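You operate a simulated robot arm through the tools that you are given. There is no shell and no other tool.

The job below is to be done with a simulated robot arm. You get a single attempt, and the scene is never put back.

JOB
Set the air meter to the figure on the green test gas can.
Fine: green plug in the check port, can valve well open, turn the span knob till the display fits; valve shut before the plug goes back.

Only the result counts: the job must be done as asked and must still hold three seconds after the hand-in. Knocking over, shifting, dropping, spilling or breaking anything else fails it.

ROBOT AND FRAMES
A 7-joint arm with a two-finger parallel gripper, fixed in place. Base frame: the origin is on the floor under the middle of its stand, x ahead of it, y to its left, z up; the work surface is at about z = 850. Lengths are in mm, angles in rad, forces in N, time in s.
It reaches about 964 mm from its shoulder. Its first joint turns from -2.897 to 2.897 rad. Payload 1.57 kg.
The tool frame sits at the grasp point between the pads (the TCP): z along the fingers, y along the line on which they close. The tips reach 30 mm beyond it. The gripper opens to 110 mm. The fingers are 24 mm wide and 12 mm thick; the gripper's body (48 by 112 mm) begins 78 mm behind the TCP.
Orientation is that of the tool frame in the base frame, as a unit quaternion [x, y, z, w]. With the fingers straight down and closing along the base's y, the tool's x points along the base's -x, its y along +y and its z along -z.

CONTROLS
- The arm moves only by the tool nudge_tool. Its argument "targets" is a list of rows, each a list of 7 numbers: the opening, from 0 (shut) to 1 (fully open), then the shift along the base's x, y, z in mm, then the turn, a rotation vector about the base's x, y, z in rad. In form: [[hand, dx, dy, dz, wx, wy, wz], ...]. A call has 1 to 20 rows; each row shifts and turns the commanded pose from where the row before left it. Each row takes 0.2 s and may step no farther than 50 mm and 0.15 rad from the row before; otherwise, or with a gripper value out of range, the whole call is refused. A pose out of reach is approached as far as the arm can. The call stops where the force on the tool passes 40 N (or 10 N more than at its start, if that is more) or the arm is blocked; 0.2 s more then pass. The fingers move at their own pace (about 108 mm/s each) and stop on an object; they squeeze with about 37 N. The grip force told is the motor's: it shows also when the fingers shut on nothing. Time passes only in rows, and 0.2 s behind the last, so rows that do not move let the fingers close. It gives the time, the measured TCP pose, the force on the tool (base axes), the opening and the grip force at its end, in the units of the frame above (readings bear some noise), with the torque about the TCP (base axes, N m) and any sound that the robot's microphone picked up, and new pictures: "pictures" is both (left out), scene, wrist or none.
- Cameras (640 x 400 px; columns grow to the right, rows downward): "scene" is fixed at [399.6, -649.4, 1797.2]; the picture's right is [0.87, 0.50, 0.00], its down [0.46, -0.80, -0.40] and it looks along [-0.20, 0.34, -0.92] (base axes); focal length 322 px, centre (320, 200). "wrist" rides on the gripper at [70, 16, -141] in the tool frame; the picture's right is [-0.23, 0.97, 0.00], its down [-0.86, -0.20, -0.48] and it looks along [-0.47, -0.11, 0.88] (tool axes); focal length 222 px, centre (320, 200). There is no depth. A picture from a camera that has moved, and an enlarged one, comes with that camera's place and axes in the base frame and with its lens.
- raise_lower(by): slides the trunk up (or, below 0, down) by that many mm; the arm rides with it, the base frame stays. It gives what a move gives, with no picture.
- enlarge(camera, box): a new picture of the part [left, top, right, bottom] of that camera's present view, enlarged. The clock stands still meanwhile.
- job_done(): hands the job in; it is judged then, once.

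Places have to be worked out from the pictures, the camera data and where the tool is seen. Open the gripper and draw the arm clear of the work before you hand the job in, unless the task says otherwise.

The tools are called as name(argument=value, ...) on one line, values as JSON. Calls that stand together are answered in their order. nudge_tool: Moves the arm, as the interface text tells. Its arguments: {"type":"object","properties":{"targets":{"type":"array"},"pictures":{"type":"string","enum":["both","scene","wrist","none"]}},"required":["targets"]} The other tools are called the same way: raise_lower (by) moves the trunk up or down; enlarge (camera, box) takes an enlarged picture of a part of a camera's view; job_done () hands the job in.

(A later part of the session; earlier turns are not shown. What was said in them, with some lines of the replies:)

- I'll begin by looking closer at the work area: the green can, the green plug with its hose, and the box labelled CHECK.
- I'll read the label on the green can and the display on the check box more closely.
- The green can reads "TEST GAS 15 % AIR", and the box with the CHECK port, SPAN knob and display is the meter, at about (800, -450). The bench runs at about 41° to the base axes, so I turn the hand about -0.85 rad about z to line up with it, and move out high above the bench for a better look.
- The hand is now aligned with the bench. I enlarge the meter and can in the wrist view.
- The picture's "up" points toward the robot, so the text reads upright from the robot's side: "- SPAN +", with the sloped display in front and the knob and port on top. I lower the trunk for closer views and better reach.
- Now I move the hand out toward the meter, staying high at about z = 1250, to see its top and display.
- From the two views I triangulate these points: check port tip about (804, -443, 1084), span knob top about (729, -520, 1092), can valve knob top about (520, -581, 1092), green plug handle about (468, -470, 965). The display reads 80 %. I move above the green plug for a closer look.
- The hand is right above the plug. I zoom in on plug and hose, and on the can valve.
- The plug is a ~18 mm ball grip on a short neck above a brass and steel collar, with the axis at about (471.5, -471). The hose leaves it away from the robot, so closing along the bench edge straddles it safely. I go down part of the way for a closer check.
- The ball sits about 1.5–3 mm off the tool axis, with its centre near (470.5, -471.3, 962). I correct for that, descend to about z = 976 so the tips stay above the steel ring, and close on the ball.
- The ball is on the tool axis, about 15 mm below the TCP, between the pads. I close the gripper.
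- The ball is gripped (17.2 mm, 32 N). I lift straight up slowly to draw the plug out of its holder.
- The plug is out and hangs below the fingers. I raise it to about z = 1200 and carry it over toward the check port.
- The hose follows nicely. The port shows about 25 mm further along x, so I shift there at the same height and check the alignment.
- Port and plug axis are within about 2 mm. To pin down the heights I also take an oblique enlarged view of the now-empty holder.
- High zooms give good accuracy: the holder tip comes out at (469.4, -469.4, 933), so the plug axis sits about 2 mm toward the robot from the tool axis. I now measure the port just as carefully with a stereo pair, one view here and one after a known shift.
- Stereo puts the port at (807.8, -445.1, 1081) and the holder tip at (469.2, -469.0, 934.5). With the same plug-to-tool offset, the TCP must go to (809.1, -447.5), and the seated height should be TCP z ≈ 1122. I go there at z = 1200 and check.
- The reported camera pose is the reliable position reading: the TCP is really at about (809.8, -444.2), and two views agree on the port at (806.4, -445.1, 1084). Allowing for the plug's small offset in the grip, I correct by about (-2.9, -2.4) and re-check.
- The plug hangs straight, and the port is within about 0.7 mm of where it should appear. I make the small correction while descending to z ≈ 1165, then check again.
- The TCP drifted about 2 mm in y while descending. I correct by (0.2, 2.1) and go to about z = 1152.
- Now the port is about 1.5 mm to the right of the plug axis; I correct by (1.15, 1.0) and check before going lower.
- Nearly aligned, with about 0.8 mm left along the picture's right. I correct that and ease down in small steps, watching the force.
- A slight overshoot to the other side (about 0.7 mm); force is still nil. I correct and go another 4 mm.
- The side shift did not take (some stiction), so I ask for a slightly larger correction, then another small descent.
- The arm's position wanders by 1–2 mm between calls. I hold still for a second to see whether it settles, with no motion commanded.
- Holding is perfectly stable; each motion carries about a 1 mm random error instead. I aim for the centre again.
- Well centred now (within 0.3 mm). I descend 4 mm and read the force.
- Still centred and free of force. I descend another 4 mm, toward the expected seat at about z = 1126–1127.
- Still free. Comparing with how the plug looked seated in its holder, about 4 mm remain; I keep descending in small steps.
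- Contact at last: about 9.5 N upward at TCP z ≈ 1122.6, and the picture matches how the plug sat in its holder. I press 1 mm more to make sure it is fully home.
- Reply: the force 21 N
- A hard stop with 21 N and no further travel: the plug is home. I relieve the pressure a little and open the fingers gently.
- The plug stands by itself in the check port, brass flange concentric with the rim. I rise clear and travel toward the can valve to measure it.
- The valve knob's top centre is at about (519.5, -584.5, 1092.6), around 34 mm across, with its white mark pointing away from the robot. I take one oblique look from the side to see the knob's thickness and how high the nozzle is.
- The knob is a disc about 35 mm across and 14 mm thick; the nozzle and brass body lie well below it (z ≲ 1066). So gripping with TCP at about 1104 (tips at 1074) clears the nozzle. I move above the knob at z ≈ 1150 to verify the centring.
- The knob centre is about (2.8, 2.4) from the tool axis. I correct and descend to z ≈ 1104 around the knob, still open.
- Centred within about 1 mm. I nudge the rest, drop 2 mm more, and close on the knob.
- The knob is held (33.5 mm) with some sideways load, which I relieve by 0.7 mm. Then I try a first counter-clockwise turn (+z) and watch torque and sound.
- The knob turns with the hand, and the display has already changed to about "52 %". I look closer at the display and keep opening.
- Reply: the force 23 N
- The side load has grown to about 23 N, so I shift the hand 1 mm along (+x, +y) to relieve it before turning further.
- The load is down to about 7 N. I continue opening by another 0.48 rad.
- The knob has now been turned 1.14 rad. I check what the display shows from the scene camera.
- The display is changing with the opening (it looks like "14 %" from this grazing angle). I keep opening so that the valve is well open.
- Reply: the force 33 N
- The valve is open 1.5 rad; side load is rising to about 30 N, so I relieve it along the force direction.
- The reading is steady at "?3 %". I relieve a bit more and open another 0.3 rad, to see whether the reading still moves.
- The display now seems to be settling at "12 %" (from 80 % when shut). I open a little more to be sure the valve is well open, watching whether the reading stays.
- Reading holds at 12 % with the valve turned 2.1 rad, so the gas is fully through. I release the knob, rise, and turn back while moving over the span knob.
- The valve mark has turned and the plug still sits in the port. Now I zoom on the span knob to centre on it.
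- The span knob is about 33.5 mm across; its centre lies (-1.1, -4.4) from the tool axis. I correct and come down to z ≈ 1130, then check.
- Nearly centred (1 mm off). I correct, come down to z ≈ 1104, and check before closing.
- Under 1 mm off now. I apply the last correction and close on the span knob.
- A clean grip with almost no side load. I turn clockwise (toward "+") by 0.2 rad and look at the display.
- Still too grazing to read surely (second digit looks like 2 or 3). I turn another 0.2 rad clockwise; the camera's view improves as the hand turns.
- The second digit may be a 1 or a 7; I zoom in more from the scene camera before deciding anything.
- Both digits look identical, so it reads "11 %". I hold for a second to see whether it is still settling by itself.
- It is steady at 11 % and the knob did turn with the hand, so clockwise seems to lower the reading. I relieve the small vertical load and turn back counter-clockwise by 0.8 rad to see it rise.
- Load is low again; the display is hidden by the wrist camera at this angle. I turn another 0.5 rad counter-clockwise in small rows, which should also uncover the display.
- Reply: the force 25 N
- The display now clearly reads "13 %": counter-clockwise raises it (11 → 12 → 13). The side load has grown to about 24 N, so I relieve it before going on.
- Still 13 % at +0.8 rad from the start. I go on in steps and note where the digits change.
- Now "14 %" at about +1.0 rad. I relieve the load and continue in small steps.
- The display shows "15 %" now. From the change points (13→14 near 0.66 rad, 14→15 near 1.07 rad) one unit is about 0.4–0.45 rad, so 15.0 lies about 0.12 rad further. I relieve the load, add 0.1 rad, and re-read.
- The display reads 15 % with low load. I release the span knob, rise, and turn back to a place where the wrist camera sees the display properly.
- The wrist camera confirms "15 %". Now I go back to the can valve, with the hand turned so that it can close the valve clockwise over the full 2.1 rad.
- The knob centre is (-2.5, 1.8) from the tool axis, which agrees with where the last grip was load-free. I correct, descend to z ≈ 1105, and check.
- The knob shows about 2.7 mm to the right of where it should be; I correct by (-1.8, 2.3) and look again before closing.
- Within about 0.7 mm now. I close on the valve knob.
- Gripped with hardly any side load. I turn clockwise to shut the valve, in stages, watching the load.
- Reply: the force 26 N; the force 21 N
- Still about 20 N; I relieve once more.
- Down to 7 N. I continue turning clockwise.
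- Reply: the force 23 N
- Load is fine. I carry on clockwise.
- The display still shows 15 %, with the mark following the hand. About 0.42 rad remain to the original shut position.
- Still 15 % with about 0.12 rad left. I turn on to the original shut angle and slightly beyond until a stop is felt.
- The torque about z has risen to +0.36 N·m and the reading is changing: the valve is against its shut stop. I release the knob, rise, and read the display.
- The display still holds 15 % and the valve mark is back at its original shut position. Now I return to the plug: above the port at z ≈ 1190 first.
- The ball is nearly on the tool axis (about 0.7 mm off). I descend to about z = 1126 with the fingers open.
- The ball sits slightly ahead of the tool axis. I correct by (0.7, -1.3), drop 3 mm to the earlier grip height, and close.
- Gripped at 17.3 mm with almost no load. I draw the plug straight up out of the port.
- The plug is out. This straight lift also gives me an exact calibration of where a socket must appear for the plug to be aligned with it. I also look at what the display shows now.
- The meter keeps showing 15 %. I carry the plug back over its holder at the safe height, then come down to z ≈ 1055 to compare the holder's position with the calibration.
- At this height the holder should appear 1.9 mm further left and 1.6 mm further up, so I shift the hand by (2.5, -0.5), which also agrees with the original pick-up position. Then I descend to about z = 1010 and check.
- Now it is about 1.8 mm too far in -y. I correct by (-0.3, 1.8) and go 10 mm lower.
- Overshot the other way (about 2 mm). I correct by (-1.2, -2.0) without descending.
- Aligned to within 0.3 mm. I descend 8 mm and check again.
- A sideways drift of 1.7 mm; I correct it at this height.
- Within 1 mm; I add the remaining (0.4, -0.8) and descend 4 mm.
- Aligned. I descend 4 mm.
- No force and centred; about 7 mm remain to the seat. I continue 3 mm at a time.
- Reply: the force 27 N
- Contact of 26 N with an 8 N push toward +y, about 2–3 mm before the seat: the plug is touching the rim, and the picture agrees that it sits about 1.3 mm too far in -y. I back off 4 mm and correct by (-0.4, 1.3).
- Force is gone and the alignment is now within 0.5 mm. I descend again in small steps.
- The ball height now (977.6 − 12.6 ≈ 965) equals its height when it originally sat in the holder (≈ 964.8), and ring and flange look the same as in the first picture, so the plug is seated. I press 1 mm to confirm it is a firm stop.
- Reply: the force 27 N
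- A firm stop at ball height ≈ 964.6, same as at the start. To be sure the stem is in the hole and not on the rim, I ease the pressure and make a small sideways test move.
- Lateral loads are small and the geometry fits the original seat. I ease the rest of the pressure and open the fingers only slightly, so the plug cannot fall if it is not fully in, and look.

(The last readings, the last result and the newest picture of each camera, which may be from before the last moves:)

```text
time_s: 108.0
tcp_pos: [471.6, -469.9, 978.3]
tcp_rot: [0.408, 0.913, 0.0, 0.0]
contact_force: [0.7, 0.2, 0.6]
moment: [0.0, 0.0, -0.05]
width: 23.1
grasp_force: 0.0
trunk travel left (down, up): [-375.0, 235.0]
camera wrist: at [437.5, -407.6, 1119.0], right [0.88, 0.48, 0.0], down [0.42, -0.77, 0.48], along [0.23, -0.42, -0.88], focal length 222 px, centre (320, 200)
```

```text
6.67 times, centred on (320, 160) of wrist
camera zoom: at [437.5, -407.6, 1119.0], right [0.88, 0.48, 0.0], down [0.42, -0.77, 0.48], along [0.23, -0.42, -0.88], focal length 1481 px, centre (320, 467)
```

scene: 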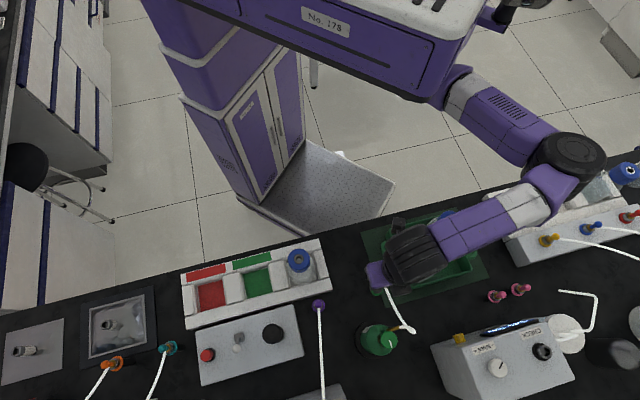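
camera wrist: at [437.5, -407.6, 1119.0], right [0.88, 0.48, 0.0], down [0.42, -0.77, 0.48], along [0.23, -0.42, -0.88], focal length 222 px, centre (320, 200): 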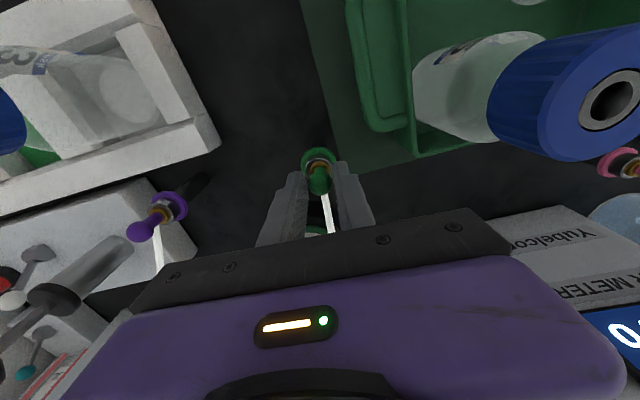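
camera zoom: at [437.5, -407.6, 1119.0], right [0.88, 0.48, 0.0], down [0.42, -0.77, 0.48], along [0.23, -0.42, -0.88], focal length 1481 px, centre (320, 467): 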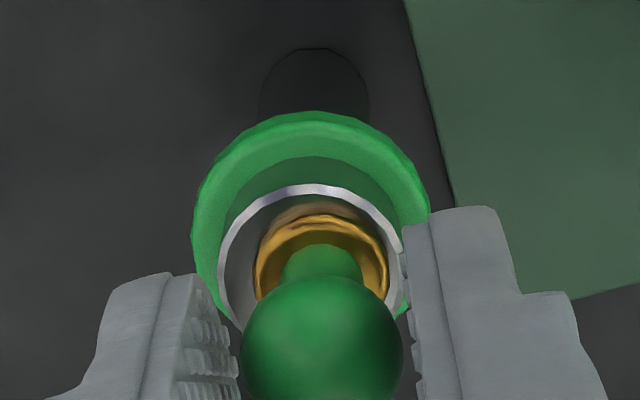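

With the fingers just off the ball, the plug stands by itself but sits about 1.4 mm off-centre to the right of the ring, so I'm not convinced it is properly in. I regrip it, lift 5 mm, and re-centre.

nudge_tool(targets=[[0, 0, 0, 0, 0, 0, 0], [0, 0, 0, 0, 0, 0, 0], [0, 0, 0, 3, 0, 0, 0], [0, 0, 0, 4, 0, 0, 0], [0, 0, 0, 0, 0, 0, 0]], pictures="wrist")

enlarge(camera="wrist", box=[280, 130, 360, 190])

```text
time_s: 109.2
tcp_pos: [471.3, -471.0, 986.5]
tcp_rot: [0.407, 0.913, 0.0, 0.0]
contact_force: [0.7, 0.0, -0.6]
moment: [0.03, 0.0, -0.01]
width: 16.9
grasp_force: 32.6
trunk travel left (down, up): [-375.0, 235.0]
camera wrist: at [437.8, -408.0, 1125.9], right [0.88, 0.48, 0.0], down [0.42, -0.77, 0.48], along [0.23, -0.42, -0.88], focal length 222 px, centre (320, 200)
```

wrist: 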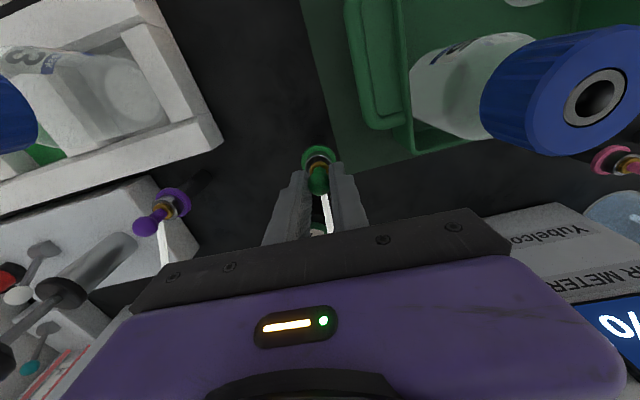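

```text
6.67 times, centred on (320, 160) of wrist
camera zoom: at [437.8, -408.0, 1125.9], right [0.88, 0.48, 0.0], down [0.42, -0.77, 0.48], along [0.23, -0.42, -0.88], focal length 1481 px, centre (320, 467)
```

zoom: 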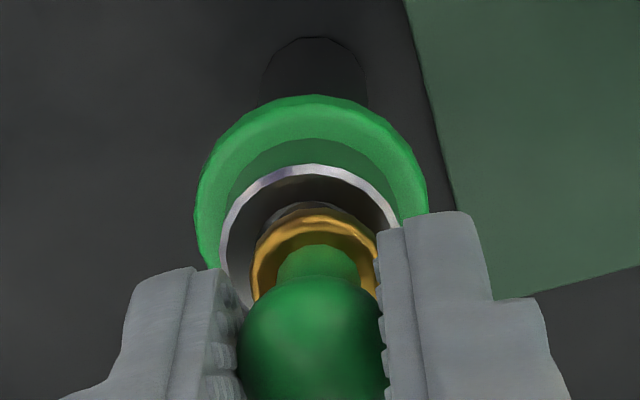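

The ring's centre is about 1.1–1.3 mm left of the plug axis. I shift the hand by (-1.2, 0) and check at this height.

nudge_tool(targets=[[0, -1.2, 0, 0, 0, 0, 0], [0, 0, 0, 0, 0, 0, 0]], pictures="wrist")

enlarge(camera="wrist", box=[280, 130, 360, 190])

```text
time_s: 109.8
tcp_pos: [469.2, -470.7, 986.0]
tcp_rot: [0.407, 0.913, 0.001, 0.0]
contact_force: [0.3, 0.8, 0.0]
moment: [0.01, -0.04, 0.0]
width: 17.1
grasp_force: 32.2
trunk travel left (down, up): [-375.0, 235.0]
camera wrist: at [436.0, -407.8, 1125.7], right [0.88, 0.48, 0.0], down [0.42, -0.77, 0.48], along [0.23, -0.42, -0.88], focal length 222 px, centre (320, 200)
```

wrist: 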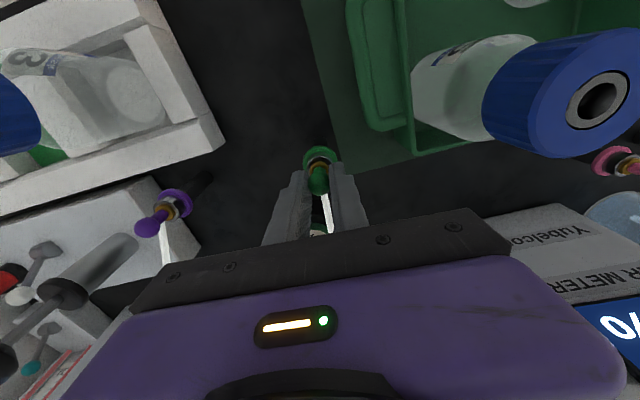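

```text
6.67 times, centred on (320, 160) of wrist
camera zoom: at [436.0, -407.8, 1125.7], right [0.88, 0.48, 0.0], down [0.42, -0.77, 0.48], along [0.23, -0.42, -0.88], focal length 1481 px, centre (320, 467)
```

zoom: 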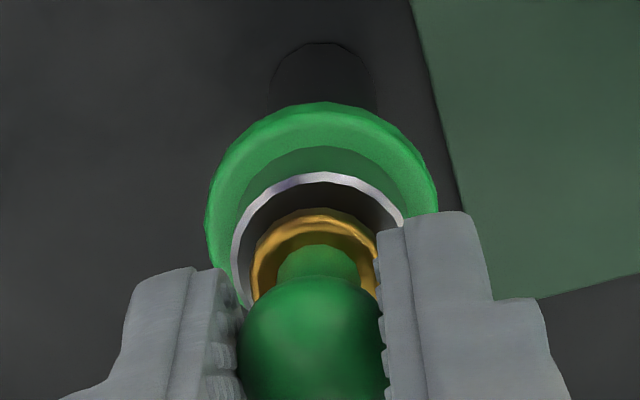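

Now concentric within about 0.5 mm. I descend 3 mm.

nudge_tool(targets=[[0, 0.2, -0.2, -1.5, 0, 0, 0], [0, 0, 0, -1.5, 0, 0, 0], [0, 0, 0, 0, 0, 0, 0]], pictures="wrist")

enlarge(camera="wrist", box=[280, 130, 360, 190])

```text
time_s: 110.6
tcp_pos: [469.4, -469.9, 982.4]
tcp_rot: [0.408, 0.913, 0.001, 0.0]
contact_force: [0.1, 0.1, -0.3]
moment: [-0.02, -0.02, 0.0]
width: 17.2
grasp_force: 31.8
trunk travel left (down, up): [-375.0, 235.0]
camera wrist: at [435.5, -407.2, 1123.4], right [0.88, 0.48, 0.0], down [0.42, -0.77, 0.48], along [0.23, -0.42, -0.88], focal length 222 px, centre (320, 200)
```

wrist: 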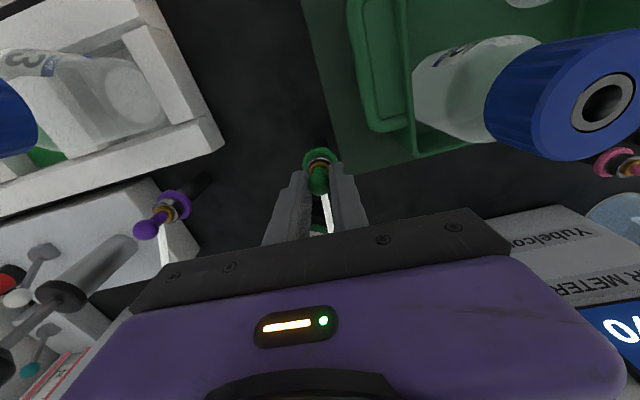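

```text
6.67 times, centred on (320, 160) of wrist
camera zoom: at [435.5, -407.2, 1123.4], right [0.88, 0.48, 0.0], down [0.42, -0.77, 0.48], along [0.23, -0.42, -0.88], focal length 1481 px, centre (320, 467)
```

zoom: 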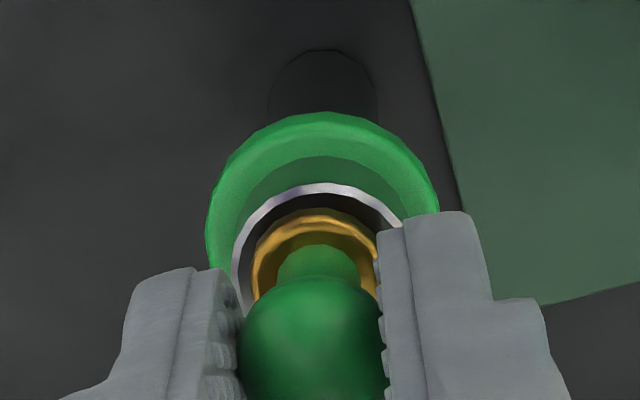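

nudge_tool(targets=[[0, 0.9, -0.9, 0, 0, 0, 0], [0, 0, 0, 0, 0, 0, 0]], pictures="wrist")

enlarge(camera="wrist", box=[280, 130, 360, 190])

```text
time_s: 111.2
tcp_pos: [470.8, -470.5, 982.5]
tcp_rot: [0.408, 0.913, 0.0, -0.001]
contact_force: [0.4, -0.5, 0.1]
moment: [0.02, -0.02, -0.03]
width: 17.2
grasp_force: 32.1
trunk travel left (down, up): [-375.0, 235.0]
camera wrist: at [436.9, -408.4, 1122.9], right [0.88, 0.48, 0.0], down [0.42, -0.77, 0.48], along [0.23, -0.42, -0.88], focal length 222 px, centre (320, 200)
```

wrist: 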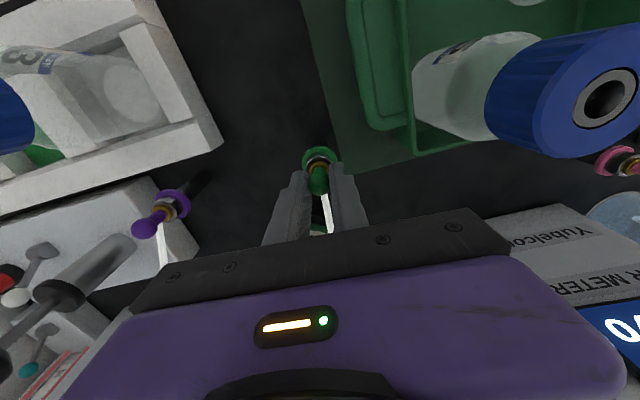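

```text
6.67 times, centred on (320, 160) of wrist
camera zoom: at [436.9, -408.4, 1122.9], right [0.88, 0.48, 0.0], down [0.42, -0.77, 0.48], along [0.23, -0.42, -0.88], focal length 1481 px, centre (320, 467)
```

zoom: 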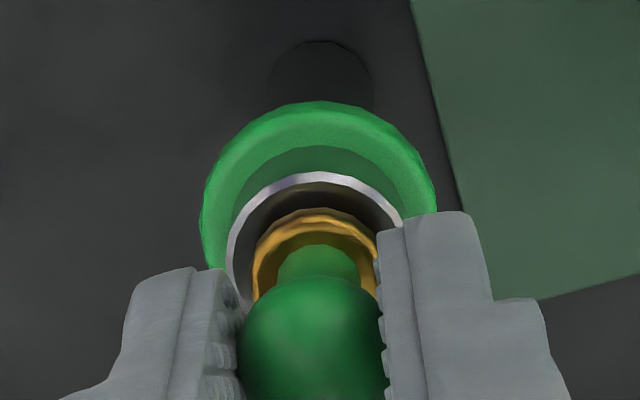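

Concentric now, within 0.3 mm. I descend in 2 mm steps.

nudge_tool(targets=[[0, 0, 0, -1.5, 0, 0, 0], [0, 0, 0, -1.5, 0, 0, 0], [0, 0, 0, 0, 0, 0, 0]], pictures="wrist")

enlarge(camera="wrist", box=[280, 130, 360, 190])

```text
time_s: 112.0
tcp_pos: [472.5, -469.5, 980.3]
tcp_rot: [0.408, 0.913, -0.001, 0.0]
contact_force: [-0.3, -0.7, 0.1]
moment: [0.01, -0.03, -0.01]
width: 17.2
grasp_force: 32.9
trunk travel left (down, up): [-375.0, 235.0]
camera wrist: at [437.7, -408.0, 1120.4], right [0.88, 0.48, 0.0], down [0.42, -0.77, 0.48], along [0.23, -0.42, -0.88], focal length 222 px, centre (320, 200)
```

wrist: 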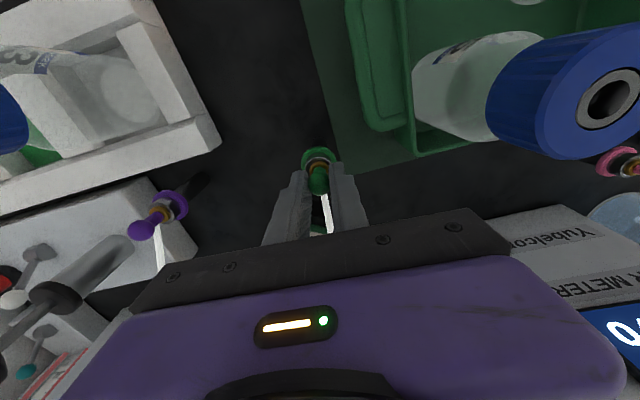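

```text
6.67 times, centred on (320, 160) of wrist
camera zoom: at [437.7, -408.0, 1120.4], right [0.88, 0.48, 0.0], down [0.42, -0.77, 0.48], along [0.23, -0.42, -0.88], focal length 1481 px, centre (320, 467)
```

zoom: 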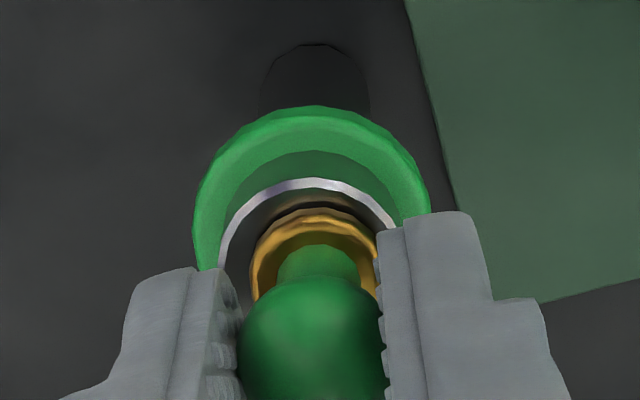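

It drifted 1 mm to the right during the descent; I correct at this height before going on.

nudge_tool(targets=[[0, -0.9, -0.3, 0, 0, 0, 0], [0, 0, 0, 0, 0, 0, 0]], pictures="wrist")

enlarge(camera="wrist", box=[280, 130, 360, 190])

```text
time_s: 112.6
tcp_pos: [470.3, -470.7, 979.6]
tcp_rot: [0.408, 0.913, 0.0, -0.001]
contact_force: [0.6, -0.7, 0.2]
moment: [0.02, 0.0, 0.01]
width: 17.1
grasp_force: 33.0
trunk travel left (down, up): [-375.0, 235.0]
camera wrist: at [436.5, -408.1, 1120.6], right [0.88, 0.48, 0.0], down [0.42, -0.77, 0.48], along [0.23, -0.42, -0.88], focal length 222 px, centre (320, 200)
```

wrist: 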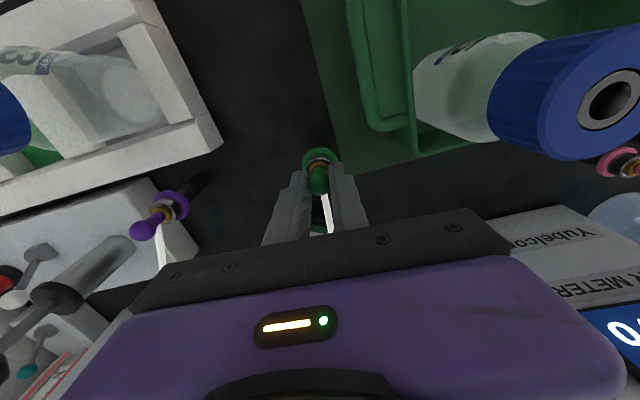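

```text
6.67 times, centred on (320, 160) of wrist
camera zoom: at [436.5, -408.1, 1120.6], right [0.88, 0.48, 0.0], down [0.42, -0.77, 0.48], along [0.23, -0.42, -0.88], focal length 1481 px, centre (320, 467)
```

zoom: 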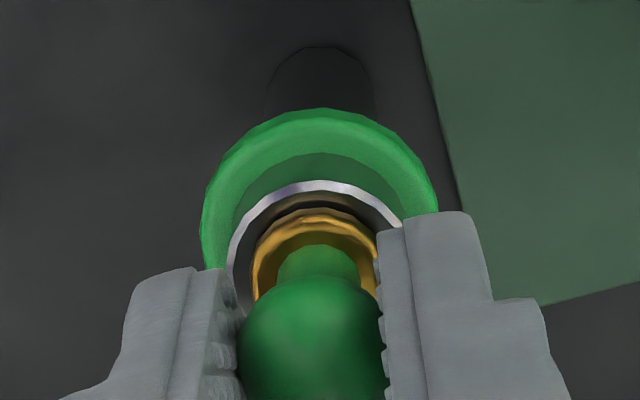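

Perfectly concentric, and the ring–flange gap already nearly equals the seated one. I lower the last 1–2 mm, watching the force.

nudge_tool(targets=[[0, 0, 0, -1.2, 0, 0, 0], [0, 0, 0, 0, 0, 0, 0]], pictures="wrist")

enlarge(camera="wrist", box=[280, 130, 360, 190])

```text
time_s: 113.2
tcp_pos: [470.6, -472.0, 978.3]
tcp_rot: [0.407, 0.913, 0.0, 0.0]
contact_force: [0.4, 1.2, 2.0]
moment: [0.0, -0.02, -0.03]
width: 17.2
grasp_force: 31.7
trunk travel left (down, up): [-375.0, 235.0]
camera wrist: at [436.0, -408.3, 1119.0], right [0.88, 0.48, 0.0], down [0.42, -0.77, 0.48], along [0.23, -0.42, -0.88], focal length 222 px, centre (320, 200)
```

wrist: 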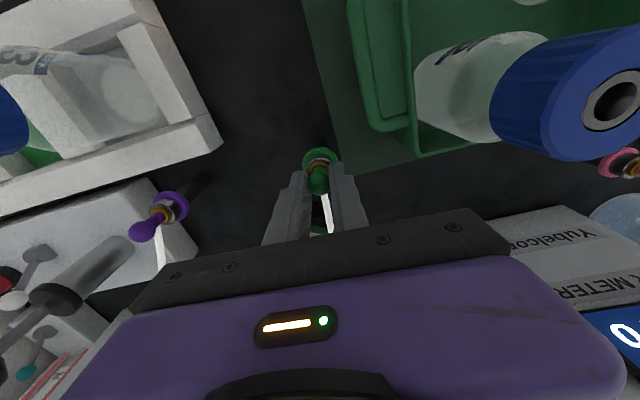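

```text
6.67 times, centred on (320, 160) of wrist
camera zoom: at [436.0, -408.3, 1119.0], right [0.88, 0.48, 0.0], down [0.42, -0.77, 0.48], along [0.23, -0.42, -0.88], focal length 1481 px, centre (320, 467)
```

zoom: 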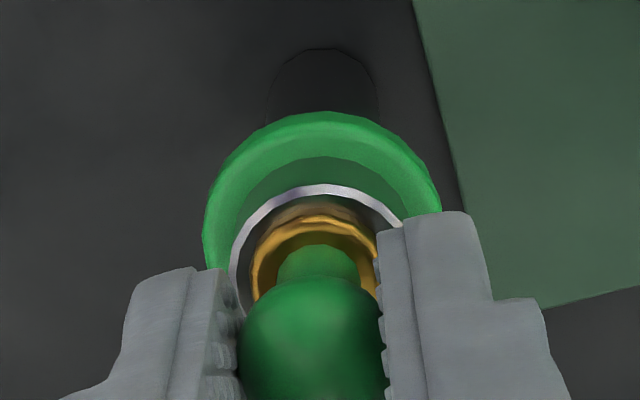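

enlarge(camera="wrist", box=[296, 148, 344, 178])

nudge_tool(targets=[[0, 0, 0, -1.2, 0, 0, 0], [0, 0, 0, 0, 0, 0, 0]], pictures="wrist")

enlarge(camera="wrist", box=[296, 148, 344, 178])

```text
13.33 times, centred on (320, 163) of wrist
camera zoom: at [436.0, -408.3, 1119.0], right [0.88, 0.48, 0.0], down [0.42, -0.77, 0.48], along [0.23, -0.42, -0.88], focal length 2962 px, centre (320, 693)
```

zoom: 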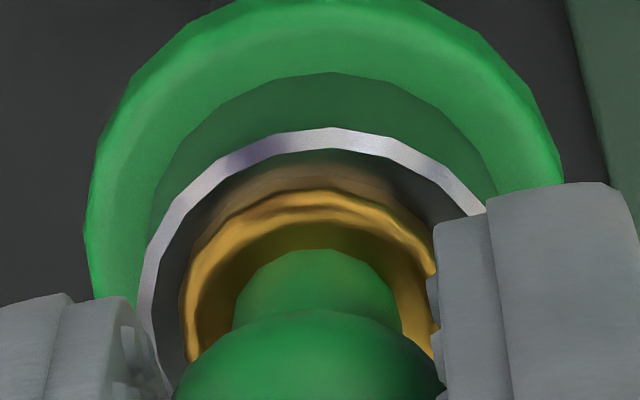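

```text
time_s: 113.8
tcp_pos: [470.2, -471.4, 977.7]
tcp_rot: [0.407, 0.913, -0.001, 0.001]
contact_force: [0.1, 2.6, 19.6]
moment: [0.11, 0.09, -0.03]
width: 17.1
grasp_force: 32.1
trunk travel left (down, up): [-375.0, 235.0]
camera wrist: at [436.1, -408.0, 1118.8], right [0.88, 0.48, 0.0], down [0.42, -0.77, 0.48], along [0.23, -0.42, -0.88], focal length 222 px, centre (320, 200)
```

wrist: 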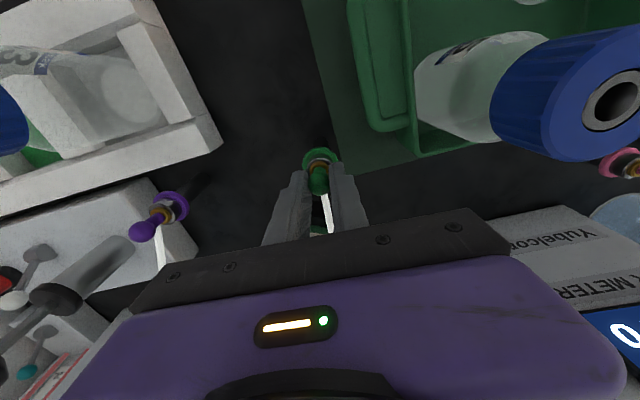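

```text
13.33 times, centred on (320, 163) of wrist
camera zoom: at [436.1, -408.0, 1118.8], right [0.88, 0.48, 0.0], down [0.42, -0.77, 0.48], along [0.23, -0.42, -0.88], focal length 2962 px, centre (320, 693)
```

zoom: 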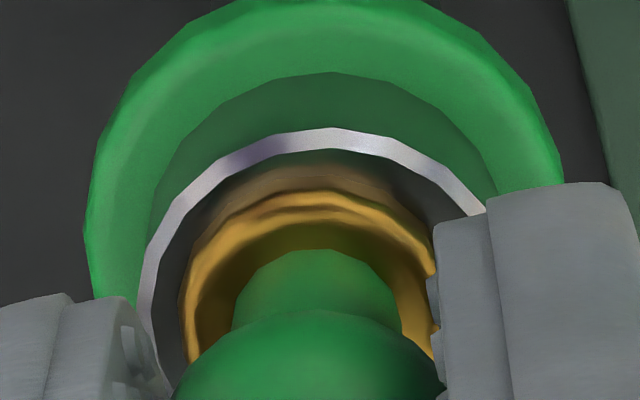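

A firm, straight stop (20 N, hardly any side force) with the flange lying concentric on the ring. I ease off and open slightly to check that it stays.

nudge_tool(targets=[[0, 0, 0, 1.5, 0, 0, 0], [0.21, 0, 0, 0, 0, 0, 0], [0.21, 0, 0, 0, 0, 0, 0], [0.21, 0, 0, 0, 0, 0, 0]], pictures="wrist")

enlarge(camera="wrist", box=[280, 130, 360, 190])

```text
time_s: 114.8
tcp_pos: [471.5, -469.9, 978.7]
tcp_rot: [0.408, 0.913, 0.0, -0.001]
contact_force: [-0.1, 0.3, -0.2]
moment: [-0.01, 0.0, 0.01]
width: 23.0
grasp_force: 0.0
trunk travel left (down, up): [-375.0, 235.0]
camera wrist: at [436.7, -407.5, 1119.5], right [0.88, 0.48, 0.0], down [0.42, -0.77, 0.48], along [0.23, -0.42, -0.88], focal length 222 px, centre (320, 200)
```

wrist: 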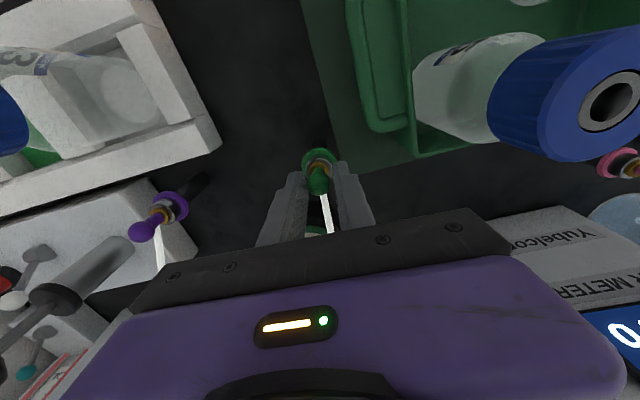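

```text
6.67 times, centred on (320, 160) of wrist
camera zoom: at [436.7, -407.5, 1119.5], right [0.88, 0.48, 0.0], down [0.42, -0.77, 0.48], along [0.23, -0.42, -0.88], focal length 1481 px, centre (320, 467)
```

zoom: 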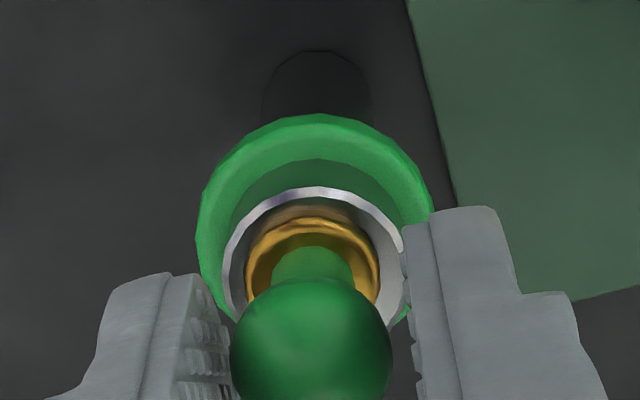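

The plug now stands free, concentric in its holder (flange 313 vs ring 314 px) and upright, as at the start. I open fully and rise straight up.

nudge_tool(targets=[[0.5, 0, 0, 0, 0, 0, 0], [0.5, 0, 0, 0, 0, 0, 0], [0.5, 0, 0, 15, 0, 0, 0], [0.5, 0, 0, 30, 0, 0, 0], [0.5, 0, 0, 40, 0, 0, 0], [0.5, 0, 0, 45, 0, 0, 0], [0.5, 0, 0, 45, 0, 0, 0], [0.5, 0, 0, 0, 0, 0, 0]], pictures="both")

enlarge(camera="wrist", box=[280, 100, 376, 160])

enlarge(camera="wrist", box=[440, 140, 640, 280])

```text
time_s: 116.6
tcp_pos: [471.4, -474.8, 1155.5]
tcp_rot: [0.408, 0.913, 0.0, 0.0]
contact_force: [0.9, -0.2, 0.1]
moment: [0.0, 0.0, 0.0]
width: 55.0
grasp_force: 0.1
trunk travel left (down, up): [-375.0, 235.0]
camera wrist: at [437.2, -412.9, 1296.7], right [0.88, 0.48, 0.0], down [0.42, -0.77, 0.48], along [0.23, -0.42, -0.88], focal length 222 px, centre (320, 200)
```

scene: 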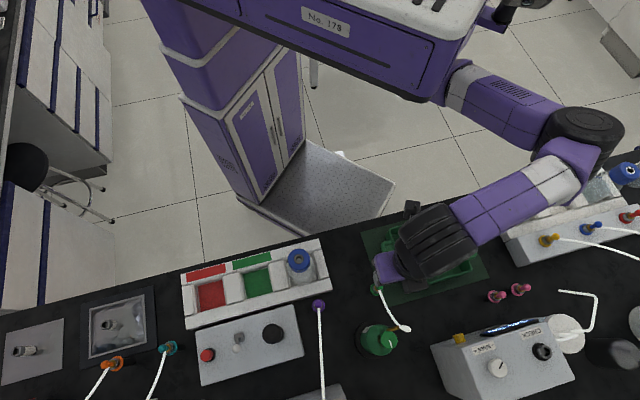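
wrist: 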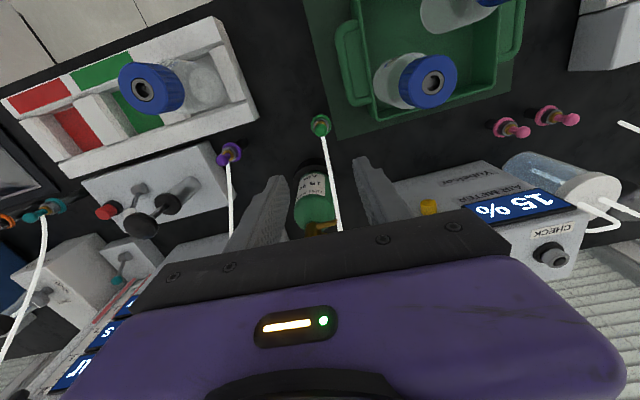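

```text
6.67 times, centred on (328, 130) of wrist
camera zoom: at [437.2, -412.9, 1296.7], right [0.88, 0.48, 0.0], down [0.42, -0.77, 0.48], along [0.23, -0.42, -0.88], focal length 1481 px, centre (267, 667)
```

zoom: 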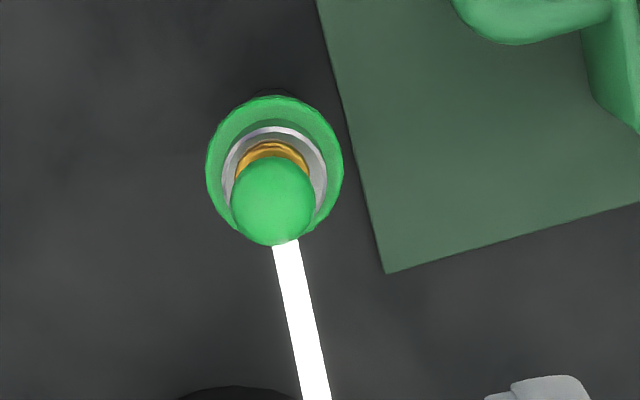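

```text
2.86 times, centred on (540, 210) of wrist
camera zoom: at [437.2, -412.9, 1296.7], right [0.88, 0.48, 0.0], down [0.42, -0.77, 0.48], along [0.23, -0.42, -0.88], focal length 635 px, centre (-309, 171)
```

zoom: 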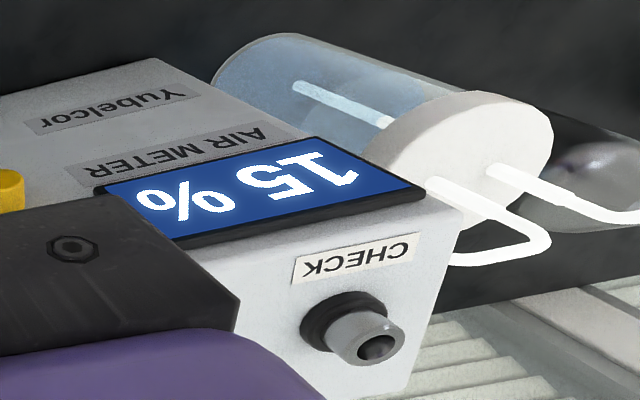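

Plug back in its holder, valve shut, and the display keeps 15 %. I raise the trunk again and draw the arm clear of the bench.

raise_lower(by=200)

nudge_tool(targets=[[0.8, -30, 5, 10, 0, 0, 0.1], [1, -40, 10, 10, 0, 0, 0.12], [1, -40, 10, 10, 0, 0, 0.12], [1, -40, 10, 10, 0, 0, 0.12], [1, -35, 10, 10, 0, 0, 0.12], [1, 0, 10, 10, 0, 0, 0.12], [1, 0, 10, 10, 0, 0, 0.12], [1, 0, 0, 0, 0, 0, 0]], pictures="both")

enlarge(camera="scene", box=[340, 260, 600, 400])

enlarge(camera="scene", box=[350, 270, 410, 310])

```text
time_s: 118.7
tcp_pos: [472.6, -475.3, 1355.2]
tcp_rot: [0.407, 0.913, 0.0, 0.0]
contact_force: [0.0, -0.6, 0.5]
moment: [0.0, 0.01, 0.01]
width: 54.8
grasp_force: 0.1
trunk travel left (down, up): [-575.0, 35.0]
```

```text
time_s: 120.5
tcp_pos: [287.4, -412.3, 1417.6]
tcp_rot: [0.01, 1.0, 0.009, -0.012]
contact_force: [0.9, -0.3, 0.5]
moment: [-0.02, -0.02, -0.03]
width: 109.9
grasp_force: 0.0
trunk travel left (down, up): [-575.0, 35.0]
camera wrist: at [220.3, -398.6, 1561.8], right [0.25, 0.97, 0.01], down [0.86, -0.23, 0.46], along [0.44, -0.1, -0.89], focal length 222 px, centre (320, 200)
```

scene: 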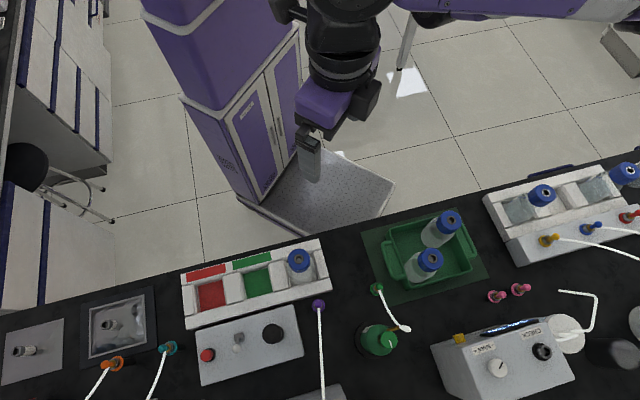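
wrist: 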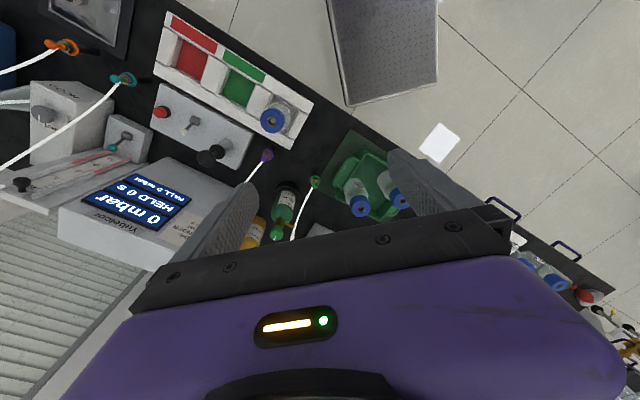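

```text
2.46 times, centred on (470, 330) of scene
camera zoom: at [399.6, -649.4, 1797.2], right [0.87, 0.5, 0.0], down [0.46, -0.8, -0.4], along [-0.2, 0.34, -0.92], focal length 794 px, centre (-49, -120)
```

zoom: 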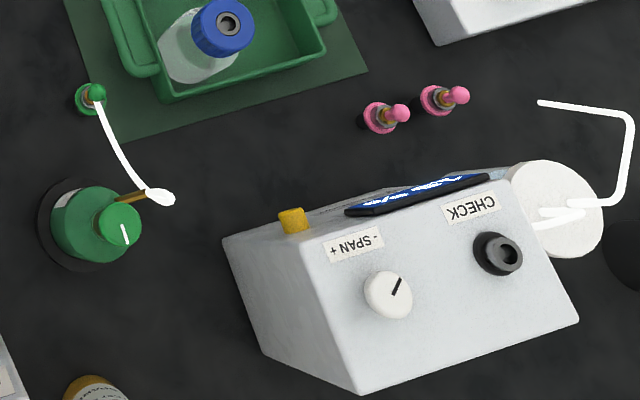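

```text
10.00 times, centred on (380, 290) of scene
camera zoom: at [399.6, -649.4, 1797.2], right [0.87, 0.5, 0.0], down [0.46, -0.8, -0.4], along [-0.2, 0.34, -0.92], focal length 3224 px, centre (-280, -700)
```

zoom: 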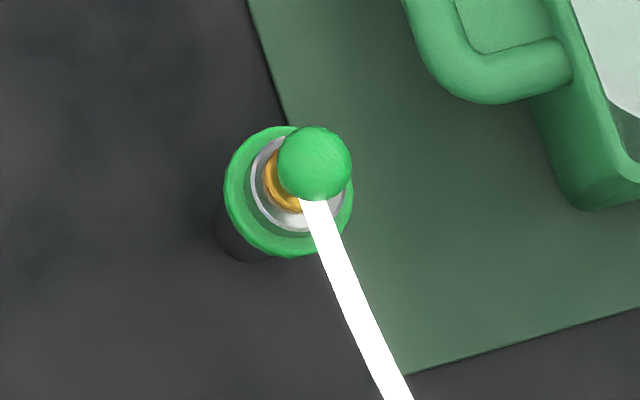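

The scene matches the start except for the span knob's new position: plug in its holder, valve mark at shut, meter and can unmoved. One last look at the display.

enlarge(camera="scene", box=[480, 312, 540, 342])

```text
10.67 times, centred on (510, 327) of scene
camera zoom: at [399.6, -649.4, 1797.2], right [0.87, 0.5, 0.0], down [0.46, -0.8, -0.4], along [-0.2, 0.34, -0.92], focal length 3439 px, centre (-1707, -1155)
```

zoom: 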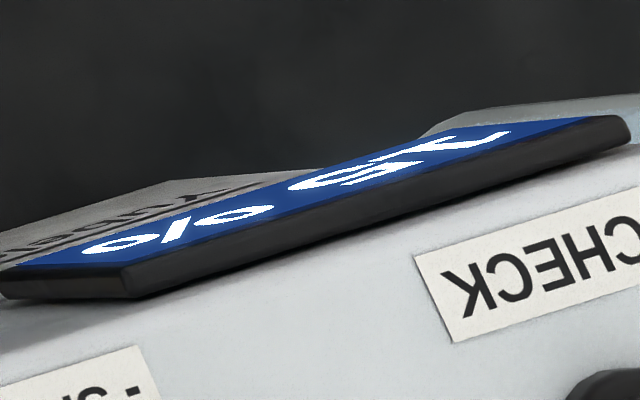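

The display still reads 15 %, the valve is shut, the plug is back in its holder, the gripper is open and the arm is clear. I hand the job in.

job_done()

```text
The job is handed in.
```

I set the air meter to 15 %, the figure on the green test gas can, and handed the job in. The hand-in reply gave no verdict, so I don't know yet whether it passed.

- **Setting:** With the green plug in the check port and the valve well open, the display settled at 12 %. I turned the span knob until it read 15 %. It still read 15 % after the valve was shut and the plug came out. The display shows whole percents only, so the exact setting could be off by up to half a percent.
- **Valve:** I shut it before removing the plug. It came up against its stop, and the white mark is back where it started.
- **Plug:** It is back in its holder, upright and centred. My first try at putting it back sat about 1.4 mm off-centre, so I lifted it and seated it again.
- **Rest of the bench:** In the last pictures everything else looks unmoved. The gripper is open and the arm is clear of the work.
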